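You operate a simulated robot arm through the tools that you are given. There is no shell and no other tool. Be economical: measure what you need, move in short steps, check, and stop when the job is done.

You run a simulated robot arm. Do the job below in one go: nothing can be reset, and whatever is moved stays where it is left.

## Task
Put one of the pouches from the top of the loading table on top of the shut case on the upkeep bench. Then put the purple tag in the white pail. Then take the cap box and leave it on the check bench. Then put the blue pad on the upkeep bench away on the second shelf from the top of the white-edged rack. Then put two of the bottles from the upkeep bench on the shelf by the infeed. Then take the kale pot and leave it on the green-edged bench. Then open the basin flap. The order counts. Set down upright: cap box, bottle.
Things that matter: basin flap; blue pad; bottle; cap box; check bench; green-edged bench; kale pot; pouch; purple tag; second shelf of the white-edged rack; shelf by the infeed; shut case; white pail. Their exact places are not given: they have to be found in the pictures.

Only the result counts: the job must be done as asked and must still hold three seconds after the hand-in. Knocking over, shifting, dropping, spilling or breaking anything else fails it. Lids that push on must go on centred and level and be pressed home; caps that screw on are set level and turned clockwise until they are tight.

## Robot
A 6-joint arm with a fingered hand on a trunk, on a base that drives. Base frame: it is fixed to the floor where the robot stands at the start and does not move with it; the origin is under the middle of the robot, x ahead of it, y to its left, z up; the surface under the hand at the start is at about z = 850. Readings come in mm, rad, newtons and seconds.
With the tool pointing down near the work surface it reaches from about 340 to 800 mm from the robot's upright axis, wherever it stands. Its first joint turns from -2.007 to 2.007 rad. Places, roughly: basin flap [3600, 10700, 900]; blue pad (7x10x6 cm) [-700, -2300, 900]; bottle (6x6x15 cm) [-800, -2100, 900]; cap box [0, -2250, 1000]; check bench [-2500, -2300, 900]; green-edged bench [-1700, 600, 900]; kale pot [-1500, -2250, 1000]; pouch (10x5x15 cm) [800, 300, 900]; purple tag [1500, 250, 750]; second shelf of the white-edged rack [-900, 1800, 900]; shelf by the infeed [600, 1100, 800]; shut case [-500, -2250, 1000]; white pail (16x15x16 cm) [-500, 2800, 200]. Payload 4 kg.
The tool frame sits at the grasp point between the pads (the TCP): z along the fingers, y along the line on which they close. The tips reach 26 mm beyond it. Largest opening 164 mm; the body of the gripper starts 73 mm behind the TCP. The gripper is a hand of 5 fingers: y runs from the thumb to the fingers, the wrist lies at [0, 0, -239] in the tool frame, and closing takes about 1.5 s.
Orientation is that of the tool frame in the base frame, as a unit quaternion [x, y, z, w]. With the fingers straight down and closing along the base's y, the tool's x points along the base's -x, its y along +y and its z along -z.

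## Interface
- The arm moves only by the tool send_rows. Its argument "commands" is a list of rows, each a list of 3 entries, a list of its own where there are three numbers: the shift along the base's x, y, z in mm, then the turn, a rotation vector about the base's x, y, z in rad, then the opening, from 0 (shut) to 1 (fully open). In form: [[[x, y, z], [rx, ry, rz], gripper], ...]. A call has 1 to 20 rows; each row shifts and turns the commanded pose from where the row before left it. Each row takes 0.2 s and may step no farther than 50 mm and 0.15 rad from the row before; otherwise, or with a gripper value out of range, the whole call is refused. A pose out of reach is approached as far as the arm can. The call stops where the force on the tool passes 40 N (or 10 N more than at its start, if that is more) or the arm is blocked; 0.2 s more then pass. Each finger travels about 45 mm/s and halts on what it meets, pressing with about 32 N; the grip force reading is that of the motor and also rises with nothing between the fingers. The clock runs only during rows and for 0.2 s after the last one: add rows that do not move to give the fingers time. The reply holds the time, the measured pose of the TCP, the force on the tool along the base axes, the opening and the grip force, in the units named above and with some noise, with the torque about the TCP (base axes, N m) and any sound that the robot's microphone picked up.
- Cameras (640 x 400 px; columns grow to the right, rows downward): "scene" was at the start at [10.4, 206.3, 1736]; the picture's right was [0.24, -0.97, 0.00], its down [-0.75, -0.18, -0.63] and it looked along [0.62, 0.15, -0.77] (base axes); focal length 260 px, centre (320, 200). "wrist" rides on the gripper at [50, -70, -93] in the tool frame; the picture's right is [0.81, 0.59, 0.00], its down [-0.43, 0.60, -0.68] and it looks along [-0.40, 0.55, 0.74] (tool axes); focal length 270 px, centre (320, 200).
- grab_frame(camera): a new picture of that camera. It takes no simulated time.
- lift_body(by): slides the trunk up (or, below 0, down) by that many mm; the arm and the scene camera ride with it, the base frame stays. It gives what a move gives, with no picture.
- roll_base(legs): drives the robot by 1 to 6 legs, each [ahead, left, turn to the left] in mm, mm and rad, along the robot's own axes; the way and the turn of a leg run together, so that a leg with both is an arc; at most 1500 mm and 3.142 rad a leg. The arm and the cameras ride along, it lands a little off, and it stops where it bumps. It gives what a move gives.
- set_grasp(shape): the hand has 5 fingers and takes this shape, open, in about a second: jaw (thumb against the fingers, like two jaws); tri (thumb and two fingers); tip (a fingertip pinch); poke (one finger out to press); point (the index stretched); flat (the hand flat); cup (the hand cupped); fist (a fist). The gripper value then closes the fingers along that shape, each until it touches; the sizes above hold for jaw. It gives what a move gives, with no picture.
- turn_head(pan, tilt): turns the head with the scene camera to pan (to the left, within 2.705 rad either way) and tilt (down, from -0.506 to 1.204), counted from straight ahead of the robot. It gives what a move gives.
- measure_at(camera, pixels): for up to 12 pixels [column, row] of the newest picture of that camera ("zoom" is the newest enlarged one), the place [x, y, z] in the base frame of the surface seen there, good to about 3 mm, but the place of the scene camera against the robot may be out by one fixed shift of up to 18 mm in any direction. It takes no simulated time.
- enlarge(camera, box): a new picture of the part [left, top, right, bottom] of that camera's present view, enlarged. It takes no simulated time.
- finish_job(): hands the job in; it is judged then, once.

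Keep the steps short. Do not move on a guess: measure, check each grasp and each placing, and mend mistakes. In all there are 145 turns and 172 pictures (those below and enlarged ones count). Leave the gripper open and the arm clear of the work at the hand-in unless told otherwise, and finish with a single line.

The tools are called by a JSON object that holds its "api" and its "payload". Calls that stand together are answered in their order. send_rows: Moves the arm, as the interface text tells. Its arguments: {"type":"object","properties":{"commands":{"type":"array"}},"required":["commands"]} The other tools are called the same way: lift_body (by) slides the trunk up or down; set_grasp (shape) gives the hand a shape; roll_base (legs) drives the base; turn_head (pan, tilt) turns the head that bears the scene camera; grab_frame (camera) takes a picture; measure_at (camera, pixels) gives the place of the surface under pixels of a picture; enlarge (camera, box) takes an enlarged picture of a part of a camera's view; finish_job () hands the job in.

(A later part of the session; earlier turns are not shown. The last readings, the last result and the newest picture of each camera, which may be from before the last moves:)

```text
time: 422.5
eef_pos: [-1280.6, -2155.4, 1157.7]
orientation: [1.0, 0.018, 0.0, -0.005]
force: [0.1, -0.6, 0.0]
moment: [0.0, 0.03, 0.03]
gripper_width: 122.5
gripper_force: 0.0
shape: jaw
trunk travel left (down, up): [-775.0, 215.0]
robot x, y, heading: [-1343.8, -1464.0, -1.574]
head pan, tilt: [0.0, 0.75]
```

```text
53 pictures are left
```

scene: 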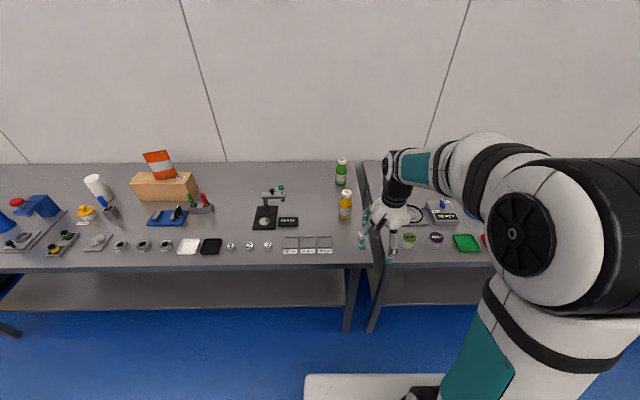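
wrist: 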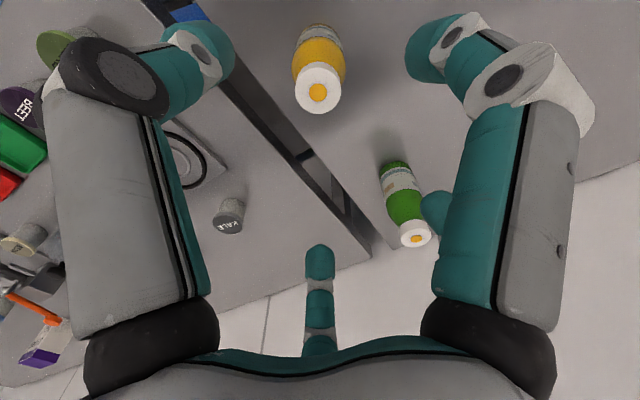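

I measure this bottle's cap, the green bottle, and the KALE pot (230,212) at once.

{"api": "measure_at", "payload": {"camera": "wrist", "pixels": [[318, 92], [303, 78], [333, 106], [302, 98], [335, 80], [416, 240], [230, 222], [218, 218], [242, 225], [232, 205], [232, 214], [428, 205]]}}

```text
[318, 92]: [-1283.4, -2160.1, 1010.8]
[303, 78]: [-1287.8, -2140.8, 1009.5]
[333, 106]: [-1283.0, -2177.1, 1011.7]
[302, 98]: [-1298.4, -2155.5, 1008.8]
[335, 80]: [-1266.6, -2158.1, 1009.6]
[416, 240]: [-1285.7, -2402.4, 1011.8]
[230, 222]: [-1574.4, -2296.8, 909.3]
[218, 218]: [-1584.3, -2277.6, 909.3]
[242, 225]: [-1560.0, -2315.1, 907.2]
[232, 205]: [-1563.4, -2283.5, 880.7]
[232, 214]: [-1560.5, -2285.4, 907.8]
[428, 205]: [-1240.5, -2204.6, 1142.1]
```

Bottle axis (-1283,-2159). I descend to z 952 and close.

{"api": "send_rows", "payload": {"commands": [[[-2, -3, -40], [0, 0, 0], 0.75], [[0, 0, -45], [0, 0, 0], 0.75], [[0, 0, -45], [0, 0, 0], 0.75], [[0, 0, -45], [0, 0, 0], 0.75], [[0, 0, -31], [0, 0, 0], 0.75], [[0, 0, 0], [0, 0, 0], 0.6], [[0, 0, 0], [0, 0, 0], 0.4], [[0, 0, 0], [0, 0, 0], 0.2], [[0, 0, 0], [0, 0, 0], 0.1], [[0, 0, 0], [0, 0, 0], 0.1], [[0, 0, 0], [0, 0, 0], 0.1], [[0, 0, 0], [0, 0, 0], 0.1], [[0, 0, 10], [0, 0, 0], 0.1], [[0, 0, 30], [0, 0, 0], 0.1], [[0, 0, 45], [0, 0, 0], 0.1], [[0, 0, 45], [0, 0, 0], 0.1], [[0, 0, 45], [0, 0, 0], 0.1], [[0, 0, 40], [0, 0, 0], 0.1]]}}

{"api": "grab_frame", "payload": {"camera": "wrist"}}

```text
time: 426.3
eef_pos: [-1283.9, -2159.2, 1165.7]
orientation: [1.0, 0.018, -0.001, -0.005]
force: [-0.6, -0.1, -3.5]
moment: [0.01, -0.01, -0.01]
gripper_width: 52.4
gripper_force: 31.7
shape: jaw
trunk travel left (down, up): [-775.0, 215.0]
robot x, y, heading: [-1341.9, -1463.8, -1.576]
head pan, tilt: [0.0, 0.75]
```

```text
52 pictures are left
```

wrist: 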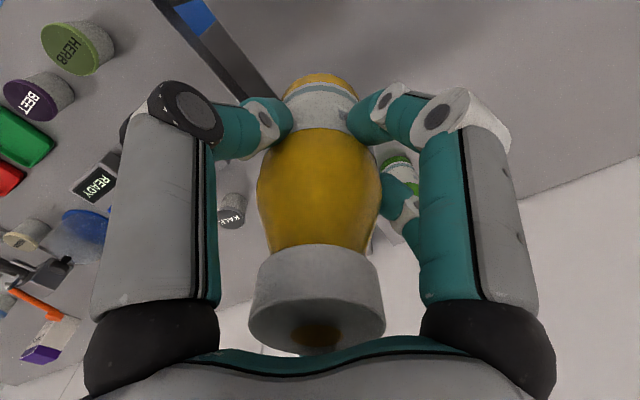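

Held. I draw back and drive to the shelf again.

{"api": "send_rows", "payload": {"commands": [[[-10, 45, 0], [0, 0, 0], 0.1], [[-10, 45, 0], [0, 0, 0], 0.1], [[-10, 45, 0], [0, 0, 0], 0.1], [[-10, 45, 0], [0, 0, 0], 0.1], [[-10, 25, 0], [0, 0, 0], 0.1]]}}

{"api": "roll_base", "payload": {"legs": [[-130, 0, 0.005], [0, 1130, 0], [-1250, 0, 0], [-1130, 0, 0], [0, 0, 1.571]]}}

{"api": "turn_head", "payload": {"pan": 0.0, "tilt": 0.9}}

{"api": "grab_frame", "payload": {"camera": "scene"}}

```text
time: 427.5
eef_pos: [-1335.7, -1953.7, 1164.6]
orientation: [1.0, 0.018, 0.0, -0.004]
force: [0.3, -0.3, -3.2]
moment: [-0.06, -0.04, 0.0]
gripper_width: 52.5
gripper_force: 32.1
shape: jaw
trunk travel left (down, up): [-775.0, 215.0]
robot x, y, heading: [-1348.0, -1462.8, -1.579]
head pan, tilt: [0.0, 0.75]
```

```text
time: 449.4
eef_pos: [353.1, 1069.7, 1164.8]
orientation: [0.705, 0.709, -0.004, -0.004]
force: [-0.4, -0.1, -2.5]
moment: [-0.02, -0.03, 0.0]
gripper_width: 52.3
gripper_force: 32.3
shape: jaw
trunk travel left (down, up): [-775.0, 215.0]
robot x, y, heading: [-138.0, 1075.3, -0.037]
head pan, tilt: [0.0, 0.75]
```

```text
time: 450.1
eef_pos: [353.1, 1071.0, 1164.0]
orientation: [0.705, 0.709, -0.004, -0.004]
force: [-0.4, -1.1, -2.5]
moment: [0.02, -0.02, -0.01]
gripper_width: 52.4
gripper_force: 32.2
shape: jaw
trunk travel left (down, up): [-775.0, 215.0]
robot x, y, heading: [-139.7, 1075.0, -0.033]
head pan, tilt: [0.0, 0.901]
```

```text
51 pictures are left
```

scene: 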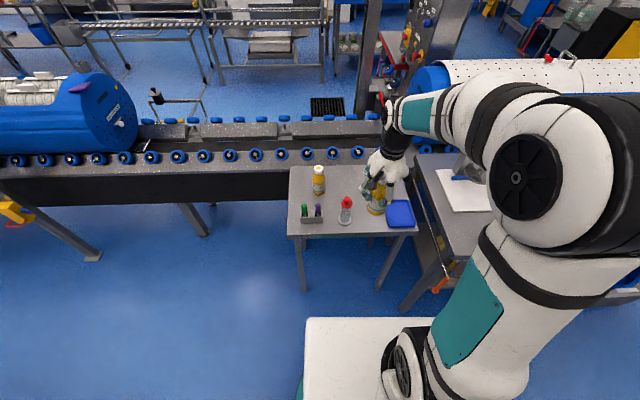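

I drive 140 mm ahead, move over (670,1062) and lower to 10 mm above the shelf.

{"api": "roll_base", "payload": {"legs": [[140, 0, 0.033]]}}

{"api": "send_rows", "payload": {"commands": [[[45, -4, 0], [0, 0, 0], 0.1], [[45, -4, 0], [0, 0, 0], 0.1], [[45, -4, 0], [0, 0, 0], 0.1], [[40, -4, 0], [0, 0, 0], 0.1], [[0, 0, -45], [0, 0, 0], 0.1], [[0, 0, -45], [0, 0, 0], 0.1], [[0, 0, -45], [0, 0, 0], 0.1], [[0, 0, -45], [0, 0, 0], 0.1], [[0, 0, -45], [0, 0, 0], 0.1], [[0, 0, -30], [0, 0, 0], 0.1], [[0, 0, -5], [0, 0, 0], 0.1], [[0, 0, 0], [0, 0, 0], 0.1]]}}

{"api": "enlarge", "payload": {"camera": "scene", "box": [270, 100, 450, 250]}}

```text
time: 451.4
eef_pos: [491.6, 1085.4, 1164.8]
orientation: [0.692, 0.722, -0.004, -0.004]
force: [-0.2, -0.3, -2.9]
moment: [0.01, 0.05, 0.0]
gripper_width: 52.4
gripper_force: 32.0
shape: jaw
trunk travel left (down, up): [-775.0, 215.0]
robot x, y, heading: [-0.5, 1070.8, 0.004]
head pan, tilt: [0.0, 0.901]
```

```text
time: 454.0
eef_pos: [665.4, 1067.2, 903.5]
orientation: [0.692, 0.722, -0.004, -0.003]
force: [-0.2, 0.7, -2.5]
moment: [0.02, -0.02, -0.01]
gripper_width: 52.1
gripper_force: 32.3
shape: jaw
trunk travel left (down, up): [-775.0, 215.0]
robot x, y, heading: [-1.3, 1074.0, -0.002]
head pan, tilt: [0.0, 0.901]
```

```text
2.67 times, centred on (360, 175) of scene
```

zoom: 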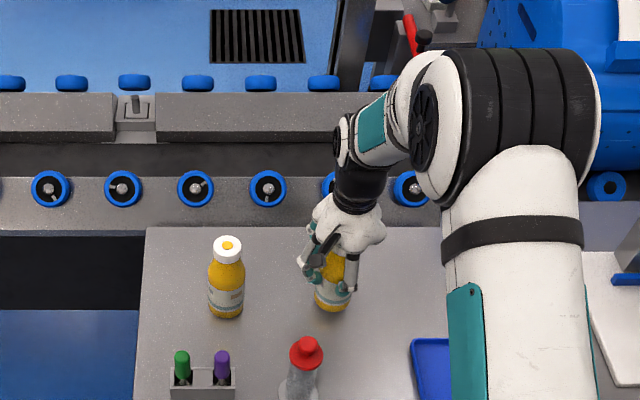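

{"api": "send_rows", "payload": {"commands": [[[0, 0, -7], [0, 0, 0], 0.1], [[0, 0, -3], [0, 0, 0], 0.1], [[0, 0, -1.5], [0, 0, 0], 0.1], [[0, 0, -1.5], [0, 0, 0], 0.1], [[0, 0, 0], [0, 0, 0], 0.1]]}}

```text
time: 455.2
eef_pos: [664.8, 1069.1, 890.8]
orientation: [0.692, 0.722, -0.003, -0.004]
force: [-0.1, 0.4, -3.2]
moment: [0.0, -0.04, 0.0]
gripper_width: 52.1
gripper_force: 32.0
shape: jaw
trunk travel left (down, up): [-775.0, 215.0]
robot x, y, heading: [-3.6, 1076.2, 0.003]
head pan, tilt: [0.0, 0.901]
```

{"api": "send_rows", "payload": {"commands": [[[0, 0, -1.5], [0, 0, 0], 0.1], [[0, 0, -1.5], [0, 0, 0], 0.1], [[0, 0, 0], [0, 0, 0], 0.1]]}}

```text
time: 456.0
eef_pos: [666.5, 1069.2, 889.1]
orientation: [0.692, 0.722, -0.003, -0.003]
force: [1.2, -0.2, 1.9]
moment: [-0.02, 0.05, 0.0]
gripper_width: 52.4
gripper_force: 31.9
shape: jaw
trunk travel left (down, up): [-775.0, 215.0]
robot x, y, heading: [-3.0, 1074.6, -0.001]
head pan, tilt: [0.0, 0.901]
```

Contact (force rose from -3 to +2). I open, rise and draw back.

{"api": "send_rows", "payload": {"commands": [[[0, 0, -0.5], [0, 0, 0], 0.1], [[0, 0, 0], [0, 0, 0], 0.4], [[0, 0, 0], [0, 0, 0], 0.5], [[0, 0, 0], [0, 0, 0], 0.6], [[0, 0, 0], [0, 0, 0], 0.7], [[0, 0, 0], [0, 0, 0], 0.7], [[0, 0, 0], [0, 0, 0], 0.7], [[0, 0, 30], [0, 0, 0], 0.7], [[0, 0, 45], [0, 0, 0], 0.7], [[0, 0, 50], [0, 0, 0], 0.7], [[0, 0, 50], [0, 0, 0], 0.7], [[0, 0, 50], [0, 0, 0], 0.7], [[0, 0, 40], [0, 0, 0], 0.7], [[-45, 0, 0], [0, 0, 0], 0.7], [[-45, 0, 0], [0, 0, 0], 0.7], [[-45, 0, 0], [0, 0, 0], 0.7], [[-45, 0, 0], [0, 0, 0], 0.7]]}}

{"api": "enlarge", "payload": {"camera": "scene", "box": [250, 100, 450, 250]}}

```text
time: 459.6
eef_pos: [482.3, 1068.0, 1151.1]
orientation: [0.692, 0.722, -0.003, -0.003]
force: [0.8, -0.2, -0.2]
moment: [0.02, -0.02, 0.01]
gripper_width: 114.4
gripper_force: 0.0
shape: jaw
trunk travel left (down, up): [-775.0, 215.0]
robot x, y, heading: [-6.9, 1076.0, -0.002]
head pan, tilt: [0.0, 0.901]
```

```text
2.67 times, centred on (350, 175) of scene
```

zoom: 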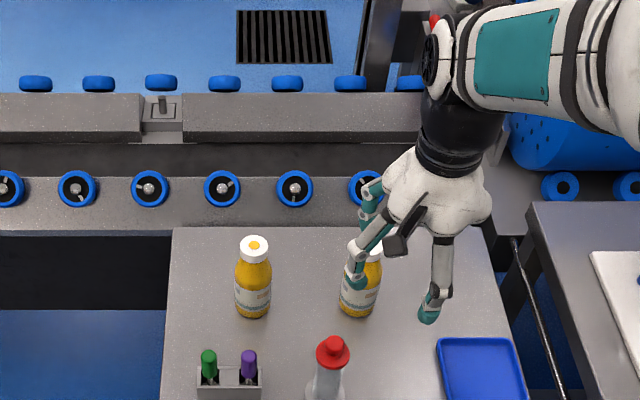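

Both bottles stand upright on the shelf. Now the kale pot at about (-1571,-2297) on the check bench.

{"api": "roll_base", "payload": {"legs": [[-210, 0, 0], [0, 0, -1.571], [1250, 0, 0], [1200, 0, 0], [0, -1290, 0], [170, 0, 0]]}}

{"api": "turn_head", "payload": {"pan": 0.0, "tilt": 0.75}}

{"api": "grab_frame", "payload": {"camera": "scene"}}

```text
time: 484.0
eef_pos: [-1448.1, -2101.5, 1149.6]
orientation: [0.999, 0.041, 0.001, -0.005]
force: [0.4, 0.0, -0.2]
moment: [0.02, 0.06, -0.02]
gripper_width: 114.5
gripper_force: 0.0
shape: jaw
trunk travel left (down, up): [-775.0, 215.0]
robot x, y, heading: [-1464.8, -1613.1, -1.525]
head pan, tilt: [0.0, 0.901]
```

```text
time: 484.7
eef_pos: [-1449.1, -2100.7, 1150.1]
orientation: [0.999, 0.042, 0.0, -0.005]
force: [-0.2, -0.8, 0.9]
moment: [0.01, -0.04, 0.0]
gripper_width: 114.3
gripper_force: 0.0
shape: jaw
trunk travel left (down, up): [-775.0, 215.0]
robot x, y, heading: [-1467.8, -1613.1, -1.526]
head pan, tilt: [0.0, 0.75]
```

```text
48 pictures are left
```

scene: 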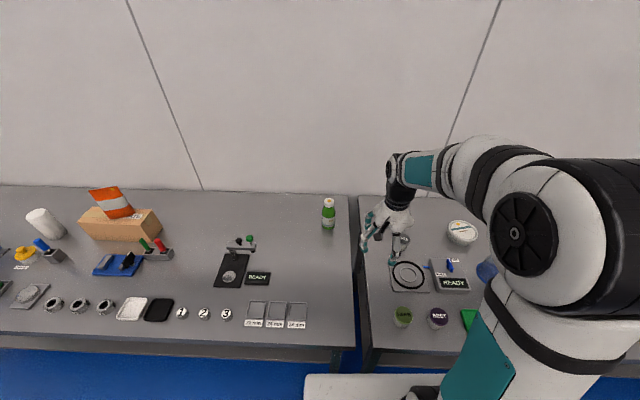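

The pot is within reach. I move above it.

{"api": "send_rows", "payload": {"commands": [[[-24, -39, 0], [0, 0, 0], 0.6], [[-24, -39, 0], [0, 0, 0], 0.6], [[-24, -39, 0], [0, 0, 0], 0.6], [[-25, -39, 0], [0, 0, 0], 0.6], [[-25, -40, 0], [0, 0, 0], 0.6], [[0, 0, -45], [0, 0, 0], 0.6], [[0, 0, -35], [0, 0, 0], 0.6]]}}

{"api": "grab_frame", "payload": {"camera": "wrist"}}

```text
time: 486.3
eef_pos: [-1570.7, -2297.2, 1069.4]
orientation: [0.999, 0.042, 0.0, -0.005]
force: [-0.9, 0.0, -0.7]
moment: [-0.02, 0.0, 0.02]
gripper_width: 98.8
gripper_force: 0.1
shape: jaw
trunk travel left (down, up): [-775.0, 215.0]
robot x, y, heading: [-1468.2, -1615.9, -1.527]
head pan, tilt: [0.0, 0.75]
```

```text
47 pictures are left
```

wrist: 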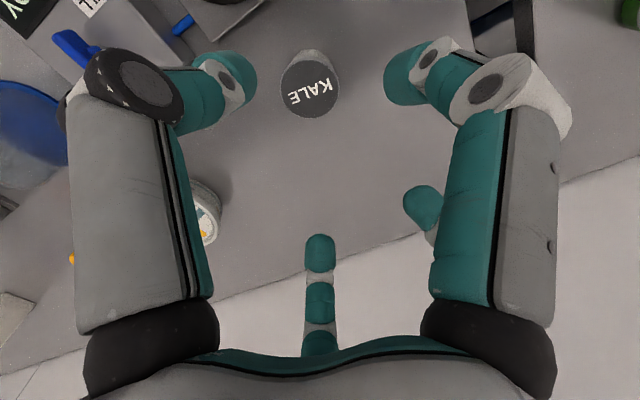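

{"api": "measure_at", "payload": {"camera": "wrist", "pixels": [[310, 92], [285, 95], [335, 85], [312, 113], [307, 66], [310, 52], [390, 80], [240, 85], [205, 195], [350, 170]]}}

```text
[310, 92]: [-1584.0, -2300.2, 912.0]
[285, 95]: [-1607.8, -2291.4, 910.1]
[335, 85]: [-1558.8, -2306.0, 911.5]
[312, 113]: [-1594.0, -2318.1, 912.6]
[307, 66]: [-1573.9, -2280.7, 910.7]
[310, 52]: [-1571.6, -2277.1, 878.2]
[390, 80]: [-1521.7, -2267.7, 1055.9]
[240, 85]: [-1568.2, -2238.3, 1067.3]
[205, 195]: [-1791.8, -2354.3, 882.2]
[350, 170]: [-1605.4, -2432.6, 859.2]
```

Pot centre (-1583,-2299), top 911, ~54 mm wide. I descend to z 894 (tips 868), close and lift.

{"api": "send_rows", "payload": {"commands": [[[-12, -2, -45], [0, 0, 0], 0.6], [[0, 0, -45], [0, 0, 0], 0.6], [[0, 0, -45], [0, 0, 0], 0.6], [[0, 0, -30], [0, 0, 0], 0.6], [[0, 0, -10], [0, 0, 0], 0.6], [[0, 0, 0], [0, 0, 0], 0.5], [[0, 0, 0], [0, 0, 0], 0.3], [[0, 0, 0], [0, 0, 0], 0.1], [[0, 0, 0], [0, 0, 0], 0.1], [[0, 0, 0], [0, 0, 0], 0.1], [[0, 0, 0], [0, 0, 0], 0.1], [[0, 0, 10], [0, 0, 0], 0.1], [[0, 0, 20], [0, 0, 0], 0.1]]}}

{"api": "grab_frame", "payload": {"camera": "wrist"}}

```text
time: 489.1
eef_pos: [-1582.4, -2298.6, 925.8]
orientation: [0.999, 0.042, 0.0, -0.005]
force: [0.1, 0.3, -0.9]
moment: [-0.01, 0.01, 0.02]
gripper_width: 42.3
gripper_force: 31.9
shape: jaw
trunk travel left (down, up): [-775.0, 215.0]
robot x, y, heading: [-1463.9, -1613.3, -1.53]
head pan, tilt: [0.0, 0.75]
```

```text
46 pictures are left
```

wrist: 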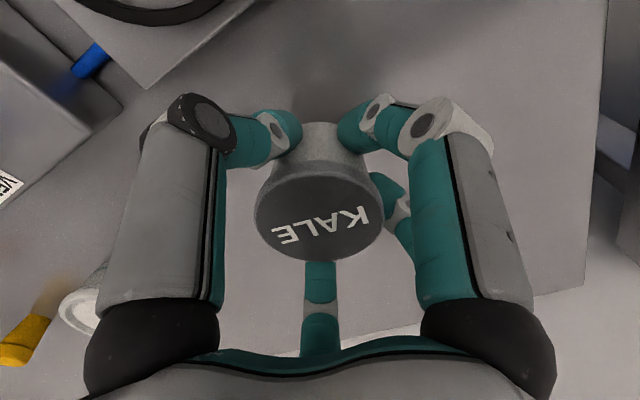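

The KALE pot is held. I lift, draw back, and look toward the green-edged bench.

{"api": "send_rows", "payload": {"commands": [[[0, 0, 45], [0, 0, 0], 0.1], [[0, 0, 45], [0, 0, 0], 0.1], [[0, 0, 45], [0, 0, 0], 0.1], [[0, 0, 45], [0, 0, 0], 0.1], [[0, 0, 40], [0, 0, 0], 0.1], [[20, 45, 0], [0, 0, 0], 0.1], [[20, 45, 0], [0, 0, 0], 0.1], [[20, 45, 0], [0, 0, 0], 0.1], [[20, 45, 0], [0, 0, 0], 0.1], [[20, 15, 0], [0, 0, 0], 0.1]]}}

{"api": "roll_base", "payload": {"legs": [[-240, 0, -0.04], [0, -1000, 0]]}}

{"api": "turn_head", "payload": {"pan": 2.6, "tilt": 0.4}}

{"api": "grab_frame", "payload": {"camera": "scene"}}

```text
time: 491.3
eef_pos: [-1481.0, -2101.3, 1143.1]
orientation: [0.999, 0.042, 0.0, -0.005]
force: [0.3, -0.1, -0.9]
moment: [-0.01, -0.02, 0.02]
gripper_width: 42.4
gripper_force: 31.9
shape: jaw
trunk travel left (down, up): [-775.0, 215.0]
robot x, y, heading: [-1467.5, -1613.4, -1.531]
head pan, tilt: [0.0, 0.75]
```

```text
time: 497.9
eef_pos: [-2510.6, -1862.0, 1144.8]
orientation: [1.0, 0.026, 0.0, -0.005]
force: [0.3, -0.1, -0.6]
moment: [0.0, -0.04, 0.0]
gripper_width: 42.4
gripper_force: 31.9
shape: jaw
trunk travel left (down, up): [-775.0, 215.0]
robot x, y, heading: [-2482.4, -1377.7, -1.566]
head pan, tilt: [0.0, 0.75]
```

```text
time: 500.2
eef_pos: [-2511.3, -1862.1, 1143.5]
orientation: [1.0, 0.026, 0.0, -0.005]
force: [0.5, -0.4, -1.0]
moment: [-0.03, 0.0, -0.03]
gripper_width: 42.2
gripper_force: 32.1
shape: jaw
trunk travel left (down, up): [-775.0, 215.0]
robot x, y, heading: [-2479.4, -1379.5, -1.562]
head pan, tilt: [2.601, 0.4]
```

```text
45 pictures are left
```

scene: 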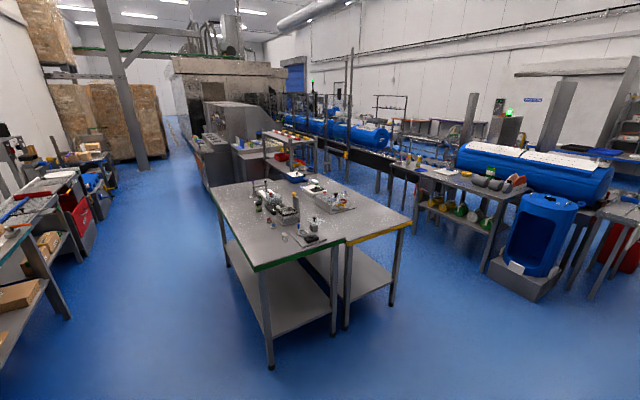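

The green-edged bench has free space at its near (south) end around (260,235). I measure it.

{"api": "measure_at", "payload": {"camera": "scene", "pixels": [[255, 268], [342, 242], [408, 224], [213, 192], [262, 240], [250, 220], [300, 235], [285, 225], [312, 242], [240, 200]]}}

{"api": "enlarge", "payload": {"camera": "scene", "box": [200, 160, 420, 300]}}

```text
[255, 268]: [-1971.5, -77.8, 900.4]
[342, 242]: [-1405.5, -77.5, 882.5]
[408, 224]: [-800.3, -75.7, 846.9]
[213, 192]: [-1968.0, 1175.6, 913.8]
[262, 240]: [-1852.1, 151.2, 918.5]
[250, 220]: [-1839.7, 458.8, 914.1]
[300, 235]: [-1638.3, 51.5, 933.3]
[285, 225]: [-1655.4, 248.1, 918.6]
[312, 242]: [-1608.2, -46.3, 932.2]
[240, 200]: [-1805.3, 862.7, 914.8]
```

```text
2.86 times, centred on (310, 230) of scene
```

zoom: 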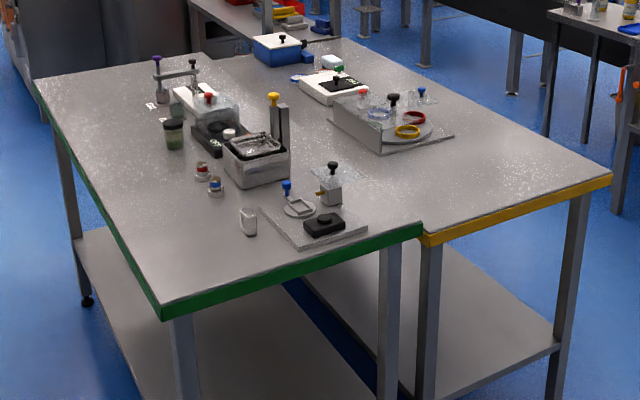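

Bench edge y ≈ -77, top z ≈ 901. I'll set the pot near (-1870,110). I turn round, shift and drive up to it.

{"api": "roll_base", "payload": {"legs": [[0, 0, 3.133], [0, -610, 0], [800, 0, 0]]}}

{"api": "turn_head", "payload": {"pan": 0.0, "tilt": 0.8}}

{"api": "grab_frame", "payload": {"camera": "scene"}}

```text
time: 515.0
eef_pos: [-1905.5, -47.9, 1143.3]
orientation: [-0.043, 0.999, -0.005, 0.0]
force: [-0.2, 0.0, -0.8]
moment: [-0.03, 0.0, 0.03]
gripper_width: 41.9
gripper_force: 31.8
shape: jaw
trunk travel left (down, up): [-775.0, 215.0]
robot x, y, heading: [-1923.3, -532.1, 1.618]
head pan, tilt: [2.601, 0.4]
```

```text
time: 517.3
eef_pos: [-1905.5, -47.0, 1143.6]
orientation: [-0.044, 0.999, -0.004, 0.0]
force: [0.0, 0.1, -1.3]
moment: [0.01, -0.03, -0.03]
gripper_width: 41.9
gripper_force: 32.2
shape: jaw
trunk travel left (down, up): [-775.0, 215.0]
robot x, y, heading: [-1920.0, -536.4, 1.617]
head pan, tilt: [0.0, 0.799]
```

```text
43 pictures are left
```

scene: 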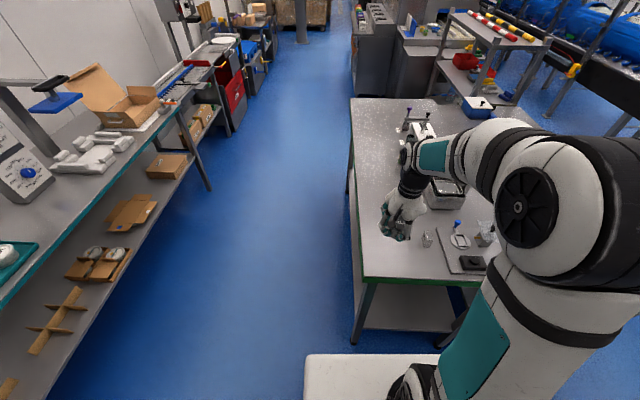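

{"api": "send_rows", "payload": {"commands": [[[9, 42, 0], [0, 0, 0], 0.1], [[9, 42, 0], [0, 0, 0], 0.1], [[9, 42, 0], [0, 0, 0], 0.1], [[9, 42, 0], [0, 0, 0], 0.1], [[0, 0, -45], [0, 0, 0], 0.1], [[0, 0, -45], [0, 0, 0], 0.1]]}}

{"api": "grab_frame", "payload": {"camera": "wrist"}}

{"api": "grab_frame", "payload": {"camera": "scene"}}

{"api": "measure_at", "payload": {"camera": "wrist", "pixels": [[320, 60], [250, 60], [400, 60], [500, 60], [150, 60], [60, 200]]}}

```text
time: 518.7
eef_pos: [-1870.1, 122.8, 1053.6]
orientation: [-0.044, 0.999, -0.006, 0.001]
force: [0.7, 0.0, -1.1]
moment: [0.02, 0.01, -0.02]
gripper_width: 41.6
gripper_force: 32.0
shape: jaw
trunk travel left (down, up): [-775.0, 215.0]
robot x, y, heading: [-1919.4, -536.7, 1.617]
head pan, tilt: [0.0, 0.799]
```

```text
42 pictures are left
```

wrist: 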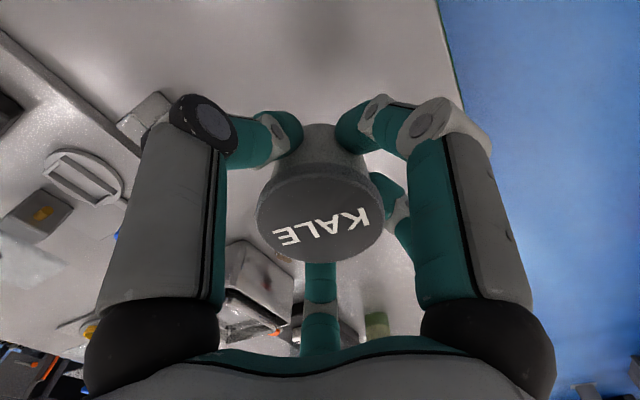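

```text
41 pictures are left
```

scene: 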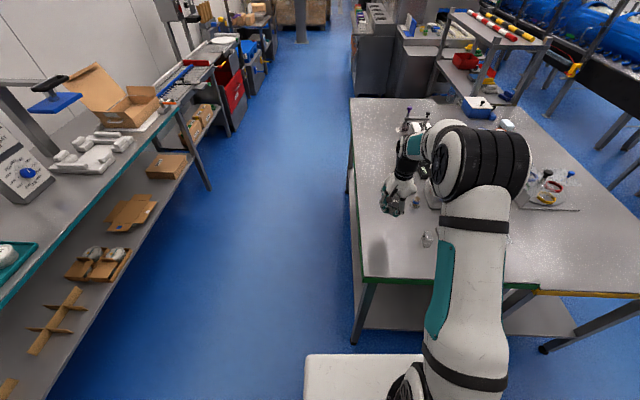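

```text
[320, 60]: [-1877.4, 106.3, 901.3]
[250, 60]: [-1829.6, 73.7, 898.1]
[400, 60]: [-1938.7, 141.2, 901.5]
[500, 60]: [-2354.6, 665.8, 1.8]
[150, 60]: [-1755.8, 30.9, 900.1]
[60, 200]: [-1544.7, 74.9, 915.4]
```

Surface z 901. I lower to just above contact (TCP ≈ 937), then creep.

{"api": "send_rows", "payload": {"commands": [[[0, 0, -45], [0, 0, 0], 0.1], [[0, 0, -45], [0, 0, 0], 0.1], [[0, 0, -24], [0, 0, 0], 0.1], [[0, 0, -2], [0, 0, 0], 0.1], [[0, 0, -2], [0, 0, 0], 0.1], [[0, 0, -1], [0, 0, 0], 0.1], [[0, 0, 0], [0, 0, 0], 0.1]]}}

```text
time: 520.3
eef_pos: [-1870.2, 120.3, 933.7]
orientation: [-0.043, 0.999, -0.004, 0.0]
force: [0.5, 0.2, -1.2]
moment: [0.01, -0.01, 0.01]
gripper_width: 41.8
gripper_force: 31.9
shape: jaw
trunk travel left (down, up): [-775.0, 215.0]
robot x, y, heading: [-1920.4, -534.5, 1.621]
head pan, tilt: [0.0, 0.799]
```

{"api": "send_rows", "payload": {"commands": [[[0, 0, -1.5], [0, 0, 0], 0.1], [[0, 0, -1.5], [0, 0, 0], 0.1], [[0, 0, 0], [0, 0, 0], 0.1]]}}

```text
time: 521.1
eef_pos: [-1869.1, 119.9, 932.5]
orientation: [-0.044, 0.999, -0.003, 0.0]
force: [-1.2, -0.3, 9.3]
moment: [-0.02, 0.0, -0.01]
gripper_width: 41.9
gripper_force: 32.0
shape: jaw
trunk travel left (down, up): [-775.0, 215.0]
robot x, y, heading: [-1922.3, -533.3, 1.614]
head pan, tilt: [0.0, 0.799]
```

Contact (9 N). I open, rise, and draw back.

{"api": "send_rows", "payload": {"commands": [[[0, 0, 0], [0, 0, 0], 0.35], [[0, 0, 0], [0, 0, 0], 0.45], [[0, 0, 0], [0, 0, 0], 0.55], [[0, 0, 0], [0, 0, 0], 0.6], [[0, 0, 0], [0, 0, 0], 0.6], [[0, 0, 25], [0, 0, 0], 0.6], [[0, 0, 45], [0, 0, 0], 0.6], [[0, 0, 45], [0, 0, 0], 0.6], [[0, 0, 45], [0, 0, 0], 0.6], [[0, 0, 45], [0, 0, 0], 0.6], [[0, -45, 10], [0, 0, 0], 0.6], [[0, -45, 0], [0, 0, 0], 0.6], [[0, -45, 0], [0, 0, 0], 0.6], [[0, -35, 0], [0, 0, 0], 0.6]]}}

{"api": "grab_frame", "payload": {"camera": "wrist"}}

{"api": "enlarge", "payload": {"camera": "scene", "box": [340, 160, 520, 300]}}

```text
time: 524.1
eef_pos: [-1868.9, -49.6, 1145.4]
orientation: [-0.043, 0.999, -0.005, 0.001]
force: [1.1, 1.2, -0.5]
moment: [-0.01, 0.0, -0.01]
gripper_width: 97.9
gripper_force: 0.1
shape: jaw
trunk travel left (down, up): [-775.0, 215.0]
robot x, y, heading: [-1918.8, -533.4, 1.615]
head pan, tilt: [0.0, 0.799]
```

```text
40 pictures are left
```

wrist: 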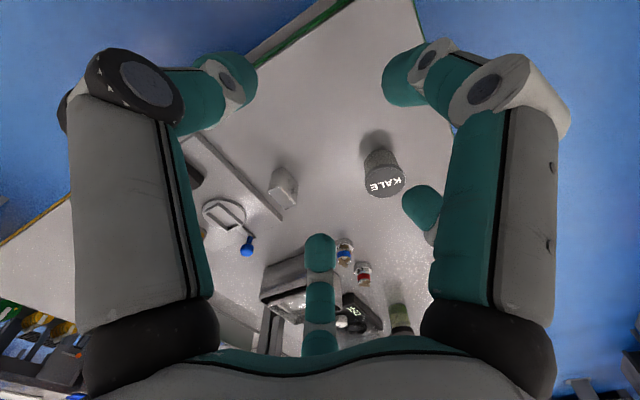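

```text
2.86 times, centred on (430, 230) of scene
```

zoom: 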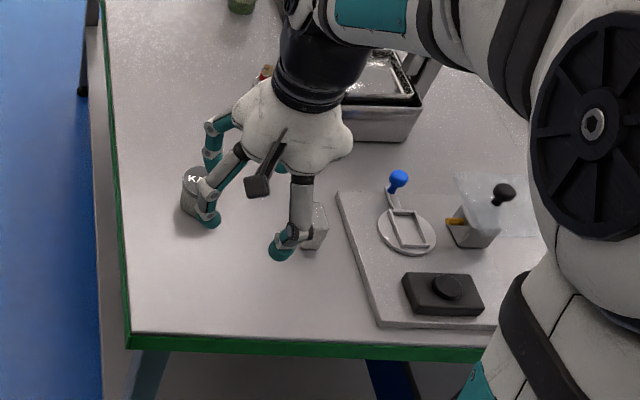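

The kale pot stands on the green-edged bench. Last: the basin flap, far north-east (3600,10700). I back off, turn to face +x, and head for the south aisle.

{"api": "roll_base", "payload": {"legs": [[-930, 0, 0], [0, 0, -1.615], [1500, 0, 0]]}}

```text
time: 540.0
eef_pos: [131.7, -1550.2, 1145.4]
orientation: [0.699, 0.715, -0.004, -0.004]
force: [-0.2, -1.0, 0.6]
moment: [0.0, -0.02, 0.0]
gripper_width: 98.0
gripper_force: 0.1
shape: jaw
trunk travel left (down, up): [-775.0, 215.0]
robot x, y, heading: [-345.8, -1467.7, -0.021]
head pan, tilt: [0.0, 0.799]
```

{"api": "roll_base", "payload": {"legs": [[1500, 0, 0.021], [1500, 0, 0], [70, 0, 0], [0, 0, 1.571], [1000, 0, 0]]}}

{"api": "turn_head", "payload": {"pan": 0.0, "tilt": 0.3}}

{"api": "grab_frame", "payload": {"camera": "scene"}}

```text
time: 563.9
eef_pos: [2662.0, 116.4, 1145.9]
orientation: [-0.078, 0.997, -0.005, 0.001]
force: [0.4, -1.2, 0.5]
moment: [0.0, 0.05, 0.0]
gripper_width: 97.9
gripper_force: 0.0
shape: jaw
trunk travel left (down, up): [-775.0, 215.0]
robot x, y, heading: [2644.1, -371.1, 1.685]
head pan, tilt: [0.0, 0.799]
```

```text
time: 564.8
eef_pos: [2661.8, 116.0, 1145.3]
orientation: [-0.077, 0.997, -0.005, 0.0]
force: [-0.9, 0.4, 0.0]
moment: [-0.02, 0.01, 0.0]
gripper_width: 97.7
gripper_force: 0.1
shape: jaw
trunk travel left (down, up): [-775.0, 215.0]
robot x, y, heading: [2644.5, -372.4, 1.682]
head pan, tilt: [0.0, 0.3]
```

```text
38 pictures are left
```

scene: 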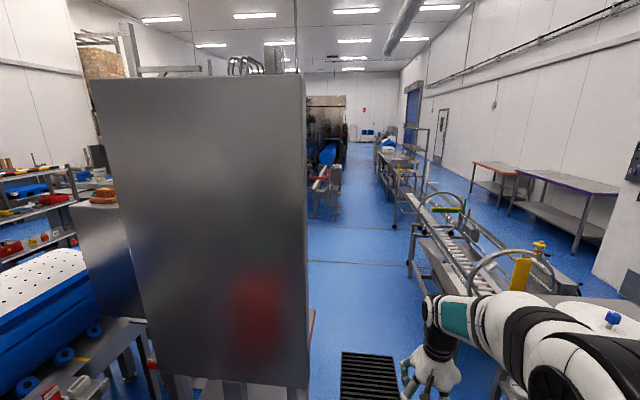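

I see a clear aisle north between the machines and the roller line. I measure its sides.

{"api": "measure_at", "payload": {"camera": "scene", "pixels": [[412, 275], [395, 228], [318, 215], [345, 212], [380, 190], [345, 160], [400, 160], [330, 265], [380, 300], [360, 215], [390, 150], [376, 168]]}}

{"api": "enlarge", "payload": {"camera": "scene", "box": [300, 80, 460, 230]}}

```text
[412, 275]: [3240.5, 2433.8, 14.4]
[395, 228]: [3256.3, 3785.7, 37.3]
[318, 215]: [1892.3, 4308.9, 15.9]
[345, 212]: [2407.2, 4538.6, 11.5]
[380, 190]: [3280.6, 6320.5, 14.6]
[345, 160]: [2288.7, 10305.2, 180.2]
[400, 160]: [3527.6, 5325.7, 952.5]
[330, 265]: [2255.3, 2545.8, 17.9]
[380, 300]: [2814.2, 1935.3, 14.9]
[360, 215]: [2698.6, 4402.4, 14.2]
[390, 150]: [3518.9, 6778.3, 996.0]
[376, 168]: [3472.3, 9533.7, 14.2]
```

```text
2.67 times, centred on (380, 155) of scene
```

zoom: 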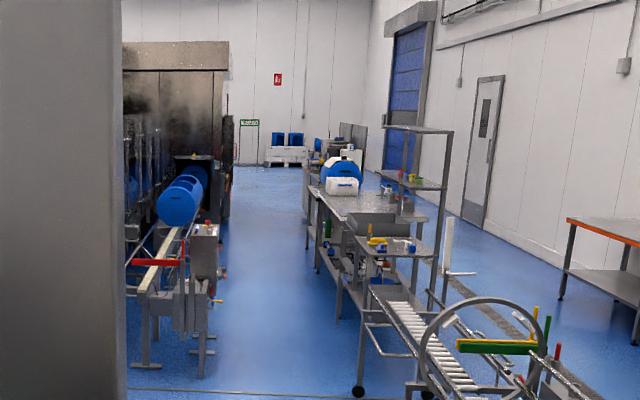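

Aisle x ≈ 2300–3200. I straighten and drive north along x ≈ 2740.

{"api": "roll_base", "payload": {"legs": [[0, 0, -0.111], [0, -95, 0], [1500, 0, 0], [1500, 0, 0]]}}

```text
time: 580.6
eef_pos: [2834.9, 3109.9, 1144.8]
orientation: [-0.026, 1.0, -0.006, 0.001]
force: [-0.3, 0.2, 0.0]
moment: [-0.03, 0.01, -0.01]
gripper_width: 98.1
gripper_force: 0.2
shape: jaw
trunk travel left (down, up): [-775.0, 215.0]
robot x, y, heading: [2766.5, 2624.6, 1.579]
head pan, tilt: [0.0, 0.3]
```

{"api": "roll_base", "payload": {"legs": [[1500, 0, -0.008], [1500, 0, 0], [1500, 0, 0]]}}

{"api": "turn_head", "payload": {"pan": -0.25, "tilt": 0.35}}

{"api": "grab_frame", "payload": {"camera": "scene"}}

```text
time: 601.8
eef_pos: [2875.5, 7561.5, 1145.3]
orientation: [-0.023, 1.0, -0.005, 0.0]
force: [0.5, -0.4, 0.1]
moment: [0.0, -0.01, -0.01]
gripper_width: 98.2
gripper_force: 0.1
shape: jaw
trunk travel left (down, up): [-775.0, 215.0]
robot x, y, heading: [2803.5, 7080.9, 1.574]
head pan, tilt: [0.0, 0.3]
```

```text
time: 602.6
eef_pos: [2874.9, 7560.3, 1145.7]
orientation: [-0.024, 1.0, -0.005, 0.0]
force: [-0.7, 0.2, 0.8]
moment: [0.01, 0.01, 0.01]
gripper_width: 97.7
gripper_force: 0.1
shape: jaw
trunk travel left (down, up): [-775.0, 215.0]
robot x, y, heading: [2802.3, 7080.4, 1.576]
head pan, tilt: [-0.25, 0.351]
```

```text
36 pictures are left
```

scene: 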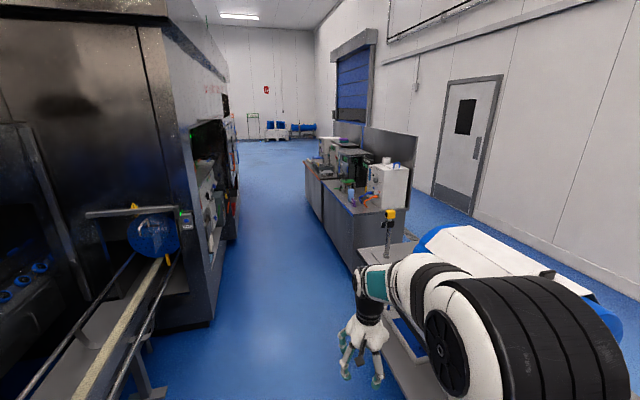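

{"api": "measure_at", "payload": {"camera": "scene", "pixels": [[352, 262], [310, 205], [210, 315], [237, 235], [375, 345], [350, 225], [335, 195], [330, 145], [390, 215], [395, 180], [350, 160], [375, 210]]}}

{"api": "enlarge", "payload": {"camera": "scene", "box": [290, 110, 440, 270]}}

```text
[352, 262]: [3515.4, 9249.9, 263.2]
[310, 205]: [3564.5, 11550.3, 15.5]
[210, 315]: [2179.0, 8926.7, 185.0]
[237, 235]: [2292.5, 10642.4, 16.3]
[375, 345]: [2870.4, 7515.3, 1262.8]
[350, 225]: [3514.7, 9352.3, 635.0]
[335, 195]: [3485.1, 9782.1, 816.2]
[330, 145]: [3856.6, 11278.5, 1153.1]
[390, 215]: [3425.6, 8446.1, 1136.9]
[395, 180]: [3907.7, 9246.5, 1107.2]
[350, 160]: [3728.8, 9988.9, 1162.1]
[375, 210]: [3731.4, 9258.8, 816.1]
```

```text
2.50 times, centred on (365, 190) of scene
```

zoom: 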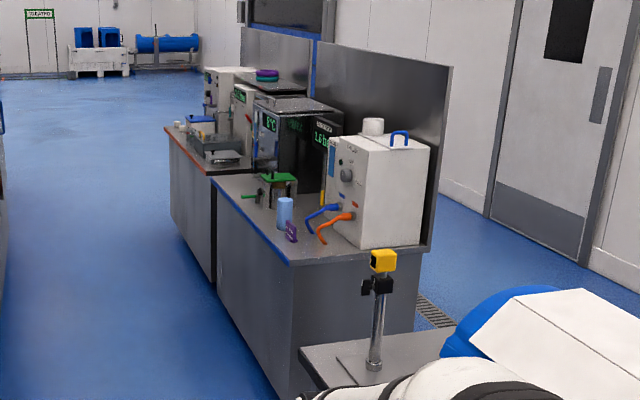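

The basin is on the red-edged counter (y 10400–11500, front x ≈ 3500). I drive to y ≈ 10600 and turn to face +x.

{"api": "roll_base", "payload": {"legs": [[1500, 0, 0], [1500, 0, 0], [450, 0, 0], [0, 0, -1.571]]}}

{"api": "turn_head", "payload": {"pan": 0.0, "tilt": 0.75}}

{"api": "grab_frame", "payload": {"camera": "scene"}}

```text
time: 623.4
eef_pos: [3228.0, 10538.8, 1146.1]
orientation: [0.675, 0.738, -0.004, -0.003]
force: [0.9, -0.9, 0.7]
moment: [-0.03, -0.03, 0.0]
gripper_width: 98.3
gripper_force: 0.1
shape: jaw
trunk travel left (down, up): [-775.0, 215.0]
robot x, y, heading: [2742.6, 10587.5, 0.043]
head pan, tilt: [-0.25, 0.351]
```

```text
time: 624.3
eef_pos: [3228.3, 10539.1, 1145.1]
orientation: [0.675, 0.738, -0.004, -0.003]
force: [1.0, 0.3, -0.3]
moment: [0.01, 0.01, 0.02]
gripper_width: 97.9
gripper_force: 0.0
shape: jaw
trunk travel left (down, up): [-775.0, 215.0]
robot x, y, heading: [2740.3, 10591.5, 0.043]
head pan, tilt: [0.0, 0.75]
```

```text
34 pictures are left
```

scene: 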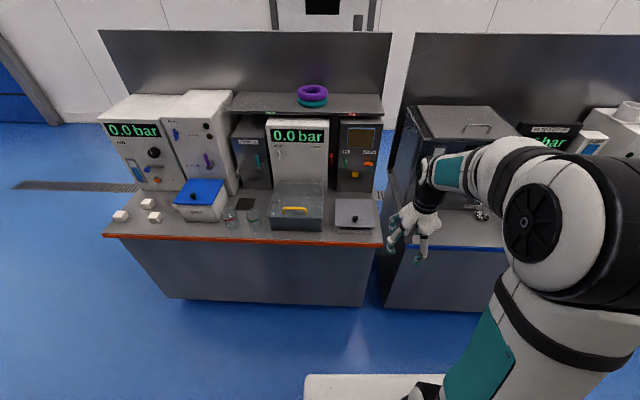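

A grey box with a yellow handle is at (297,205). I enlarge and measure.

{"api": "enlarge", "payload": {"camera": "scene", "box": [220, 160, 400, 260]}}

{"api": "measure_at", "payload": {"camera": "scene", "pixels": [[294, 210], [283, 210], [305, 210], [275, 190], [320, 190], [272, 218], [322, 218], [297, 225], [297, 195], [297, 200], [352, 213], [200, 190]]}}

```text
3.56 times, centred on (310, 210) of scene
```

zoom: 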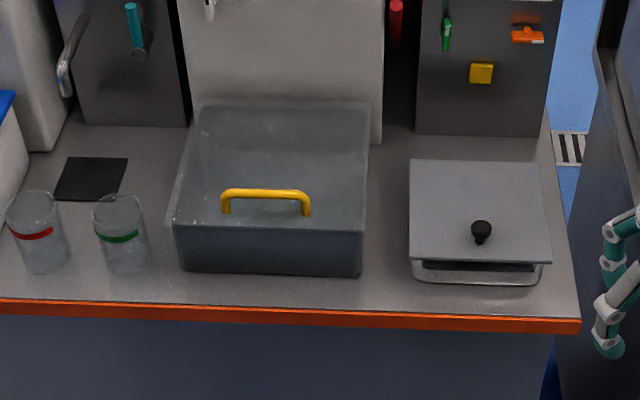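

```text
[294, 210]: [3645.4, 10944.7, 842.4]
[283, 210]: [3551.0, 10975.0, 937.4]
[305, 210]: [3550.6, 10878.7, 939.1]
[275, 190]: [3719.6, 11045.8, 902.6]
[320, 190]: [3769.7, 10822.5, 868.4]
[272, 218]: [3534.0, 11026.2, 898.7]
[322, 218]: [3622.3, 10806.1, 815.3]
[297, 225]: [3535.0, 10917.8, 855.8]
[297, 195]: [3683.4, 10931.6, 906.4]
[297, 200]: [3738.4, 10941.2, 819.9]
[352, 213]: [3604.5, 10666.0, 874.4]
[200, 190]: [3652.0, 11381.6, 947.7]
```

The basin with a steel flap and black knob (right, around (3600,10666)) matches the given place. I measure the flap and knob.

{"api": "measure_at", "payload": {"camera": "zoom", "pixels": [[481, 226], [481, 240], [413, 163], [538, 168], [414, 252], [546, 256], [475, 200], [475, 266], [475, 278], [475, 150], [480, 125], [420, 100]]}}

{"api": "roll_base", "payload": {"legs": [[140, 0, -0.043]]}}

```text
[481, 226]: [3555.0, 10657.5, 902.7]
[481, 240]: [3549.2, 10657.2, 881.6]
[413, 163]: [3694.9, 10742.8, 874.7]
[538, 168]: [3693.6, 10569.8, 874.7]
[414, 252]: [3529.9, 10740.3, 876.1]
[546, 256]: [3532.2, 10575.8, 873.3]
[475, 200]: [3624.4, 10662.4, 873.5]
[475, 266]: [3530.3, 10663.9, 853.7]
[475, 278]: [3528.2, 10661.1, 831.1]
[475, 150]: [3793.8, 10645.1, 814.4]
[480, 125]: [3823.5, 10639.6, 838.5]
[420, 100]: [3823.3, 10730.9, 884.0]
```

```text
time: 625.6
eef_pos: [3364.1, 10522.2, 1145.0]
orientation: [0.69, 0.724, -0.004, -0.004]
force: [0.0, -0.4, -0.3]
moment: [0.0, 0.0, 0.0]
gripper_width: 98.1
gripper_force: 0.1
shape: jaw
trunk travel left (down, up): [-775.0, 215.0]
robot x, y, heading: [2881.3, 10596.5, 0.0]
head pan, tilt: [0.0, 0.75]
```

Knob at about (3560,10660), top ≈ 890; flap plate z ≈ 861, hinge at the back x ≈ 3695. I turn the hand to close along y and go above the knob.

{"api": "send_rows", "payload": {"commands": [[[17.8, 12.5, 0], [0, 0, 0.1385], 0.5], [[17.8, 12.5, 0], [0, 0, 0.1385], 0.4], [[17.8, 12.5, 0], [0, 0, 0.1385], 0.35], [[17.8, 12.5, 0], [0, 0, 0.1385], 0.35], [[17.8, 12.5, 0], [0, 0, 0.1385], 0.35], [[17.8, 12.5, 0], [0, 0, 0.1385], 0.35], [[17.8, 12.5, 0], [0, 0, 0.1385], 0.35], [[17.8, 12.5, 0], [0, 0, 0.1385], 0.35], [[17.8, 12.5, 0], [0, 0, 0.1385], 0.35], [[17.8, 12.5, 0], [0, 0, 0.1385], 0.35], [[17.8, 12.5, 0], [0, 0, 0.1385], 0.35], [[0, 0, -45], [0, 0, 0], 0.35], [[0, 0, -45], [0, 0, 0], 0.35], [[0, 0, -45], [0, 0, 0], 0.35]]}}

{"api": "grab_frame", "payload": {"camera": "wrist"}}

```text
time: 628.6
eef_pos: [3558.7, 10661.4, 1009.9]
orientation: [-0.001, 1.0, -0.004, -0.001]
force: [0.5, 0.1, 1.0]
moment: [-0.03, 0.01, 0.01]
gripper_width: 58.0
gripper_force: 0.2
shape: jaw
trunk travel left (down, up): [-775.0, 215.0]
robot x, y, heading: [2880.0, 10594.3, 0.001]
head pan, tilt: [0.0, 0.75]
```

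```text
32 pictures are left
5 turns are left
```

wrist: 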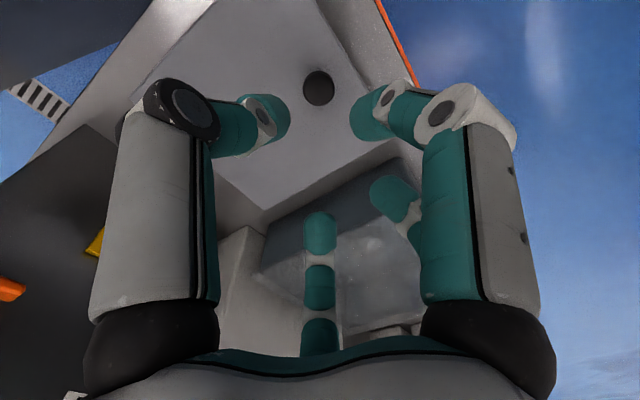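

Few turns remain, so I combine steps: descend onto the knob (at (318,88), so shift -3/-8 mm), close, then swing it along the hinge arc (radius ~146 mm), then look.

{"api": "send_rows", "payload": {"commands": [[[-3, -8, -40], [0, 0, 0], 0.35], [[0, 0, -40], [0, 0, 0], 0.35], [[0, 0, -25], [0, 0, 0], 0.35], [[0, 0, -10], [0, 0, 0], 0.35], [[0, 0, -3], [0, 0, 0], 0.35], [[0, 0, 0], [0, 0, 0], 0.2], [[0, 0, 0], [0, 0, 0], 0.1], [[0, 0, 0], [0, 0, 0], 0], [[0, 0, 0], [0, 0, 0], 0], [[0, 0, 0], [0, 0, 0], 0], [[0, 0, 0], [0, 0, 0], 0], [[0, 0, 0], [0, 0, 0], 0]]}}

{"api": "grab_frame", "payload": {"camera": "wrist"}}

{"api": "send_rows", "payload": {"commands": [[[4.7, 0, 16.9], [0, -0.12, 0], 0], [[6.6, 0, 16.2], [0, -0.12, 0], 0], [[8.5, 0, 15.3], [0, -0.12, 0], 0], [[10.3, 0, 14.2], [0, -0.12, 0], 0], [[11.9, 0, 12.9], [0, -0.12, 0], 0], [[13.4, 0, 11.3], [0, -0.12, 0], 0], [[14.6, 0, 9.7], [0, -0.12, 0], 0], [[0, 0, 0], [0, 0, 0], 0]]}}

{"api": "enlarge", "payload": {"camera": "scene", "box": [250, 100, 470, 260]}}

{"api": "send_rows", "payload": {"commands": [[[15.7, 0, 7.8], [0, -0.12, 0], 0], [[16.5, 0, 5.9], [0, -0.12, 0], 0], [[17.1, 0, 3.9], [0, -0.12, 0], 0], [[17.4, 0, 1.8], [0, -0.12, 0], 0], [[17.5, 0, -0.3], [0, -0.12, 0], 0], [[17.4, 0, -2.4], [0, -0.12, 0], 0], [[16.9, 0, -4.5], [0, -0.12, 0], 0], [[0, 0, 0], [0, 0, 0], 0]]}}

{"api": "grab_frame", "payload": {"camera": "wrist"}}

{"api": "enlarge", "payload": {"camera": "scene", "box": [250, 100, 470, 260]}}

```text
time: 631.2
eef_pos: [3556.6, 10653.6, 892.9]
orientation: [0.001, 1.0, -0.006, 0.0]
force: [2.4, 0.4, -2.1]
moment: [0.16, 0.04, 0.05]
gripper_width: 12.1
gripper_force: 32.4
shape: jaw
trunk travel left (down, up): [-775.0, 215.0]
robot x, y, heading: [2884.3, 10593.7, 0.003]
head pan, tilt: [0.0, 0.75]
```

```text
31 pictures are left
```

wrist: 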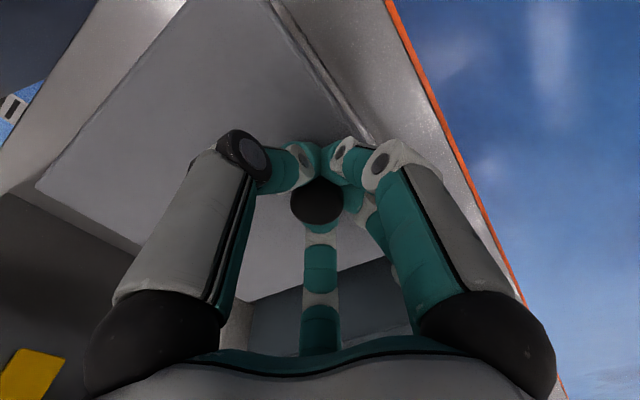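

```text
time: 632.0
eef_pos: [3557.9, 10652.5, 924.5]
orientation: [-0.001, 0.991, -0.007, 0.131]
force: [-18.2, 4.3, -0.5]
moment: [0.29, 1.03, 0.24]
gripper_width: 11.5
gripper_force: 32.2
shape: jaw
trunk travel left (down, up): [-775.0, 215.0]
robot x, y, heading: [2880.8, 10594.9, 0.007]
head pan, tilt: [0.0, 0.75]
stopped in row 3: the force on the tool passed its limit at 49 N (the readings are from after the stop); the commanded pose is now the measured one
```

```text
2.50 times, centred on (360, 180) of scene
```

zoom: 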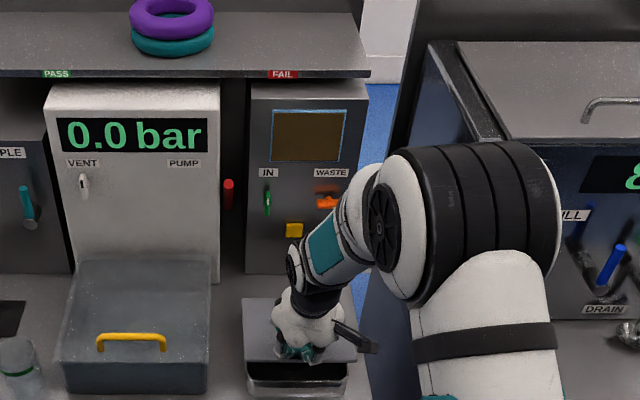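

```text
time: 632.3
eef_pos: [3556.0, 10653.6, 919.6]
orientation: [-0.001, 0.989, -0.011, 0.149]
force: [-22.0, 3.3, 0.5]
moment: [0.25, 1.09, 0.2]
gripper_width: 11.6
gripper_force: 32.1
shape: jaw
trunk travel left (down, up): [-775.0, 215.0]
robot x, y, heading: [2879.1, 10595.5, 0.004]
head pan, tilt: [0.0, 0.75]
stopped in row 1: the force on the tool passed its limit at 49 N (the readings are from after the stop); the commanded pose is now the measured one
```

```text
29 pictures are left
```

wrist: 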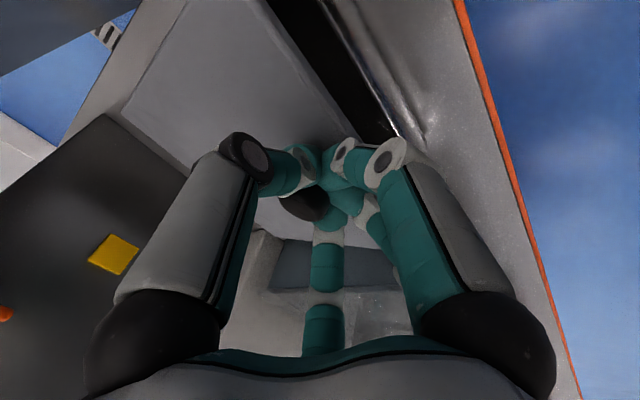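

```text
2.50 times, centred on (360, 180) of scene
4 turns are left
```

zoom: 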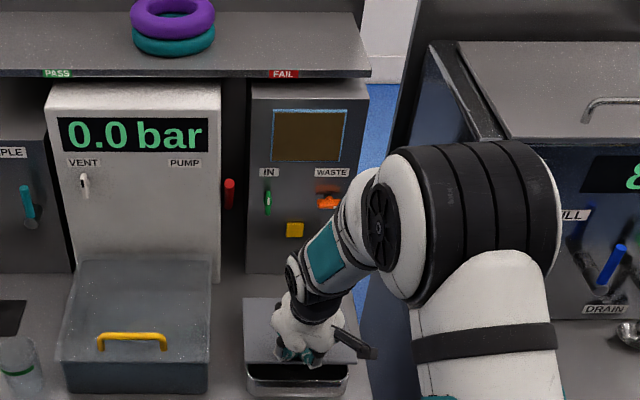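

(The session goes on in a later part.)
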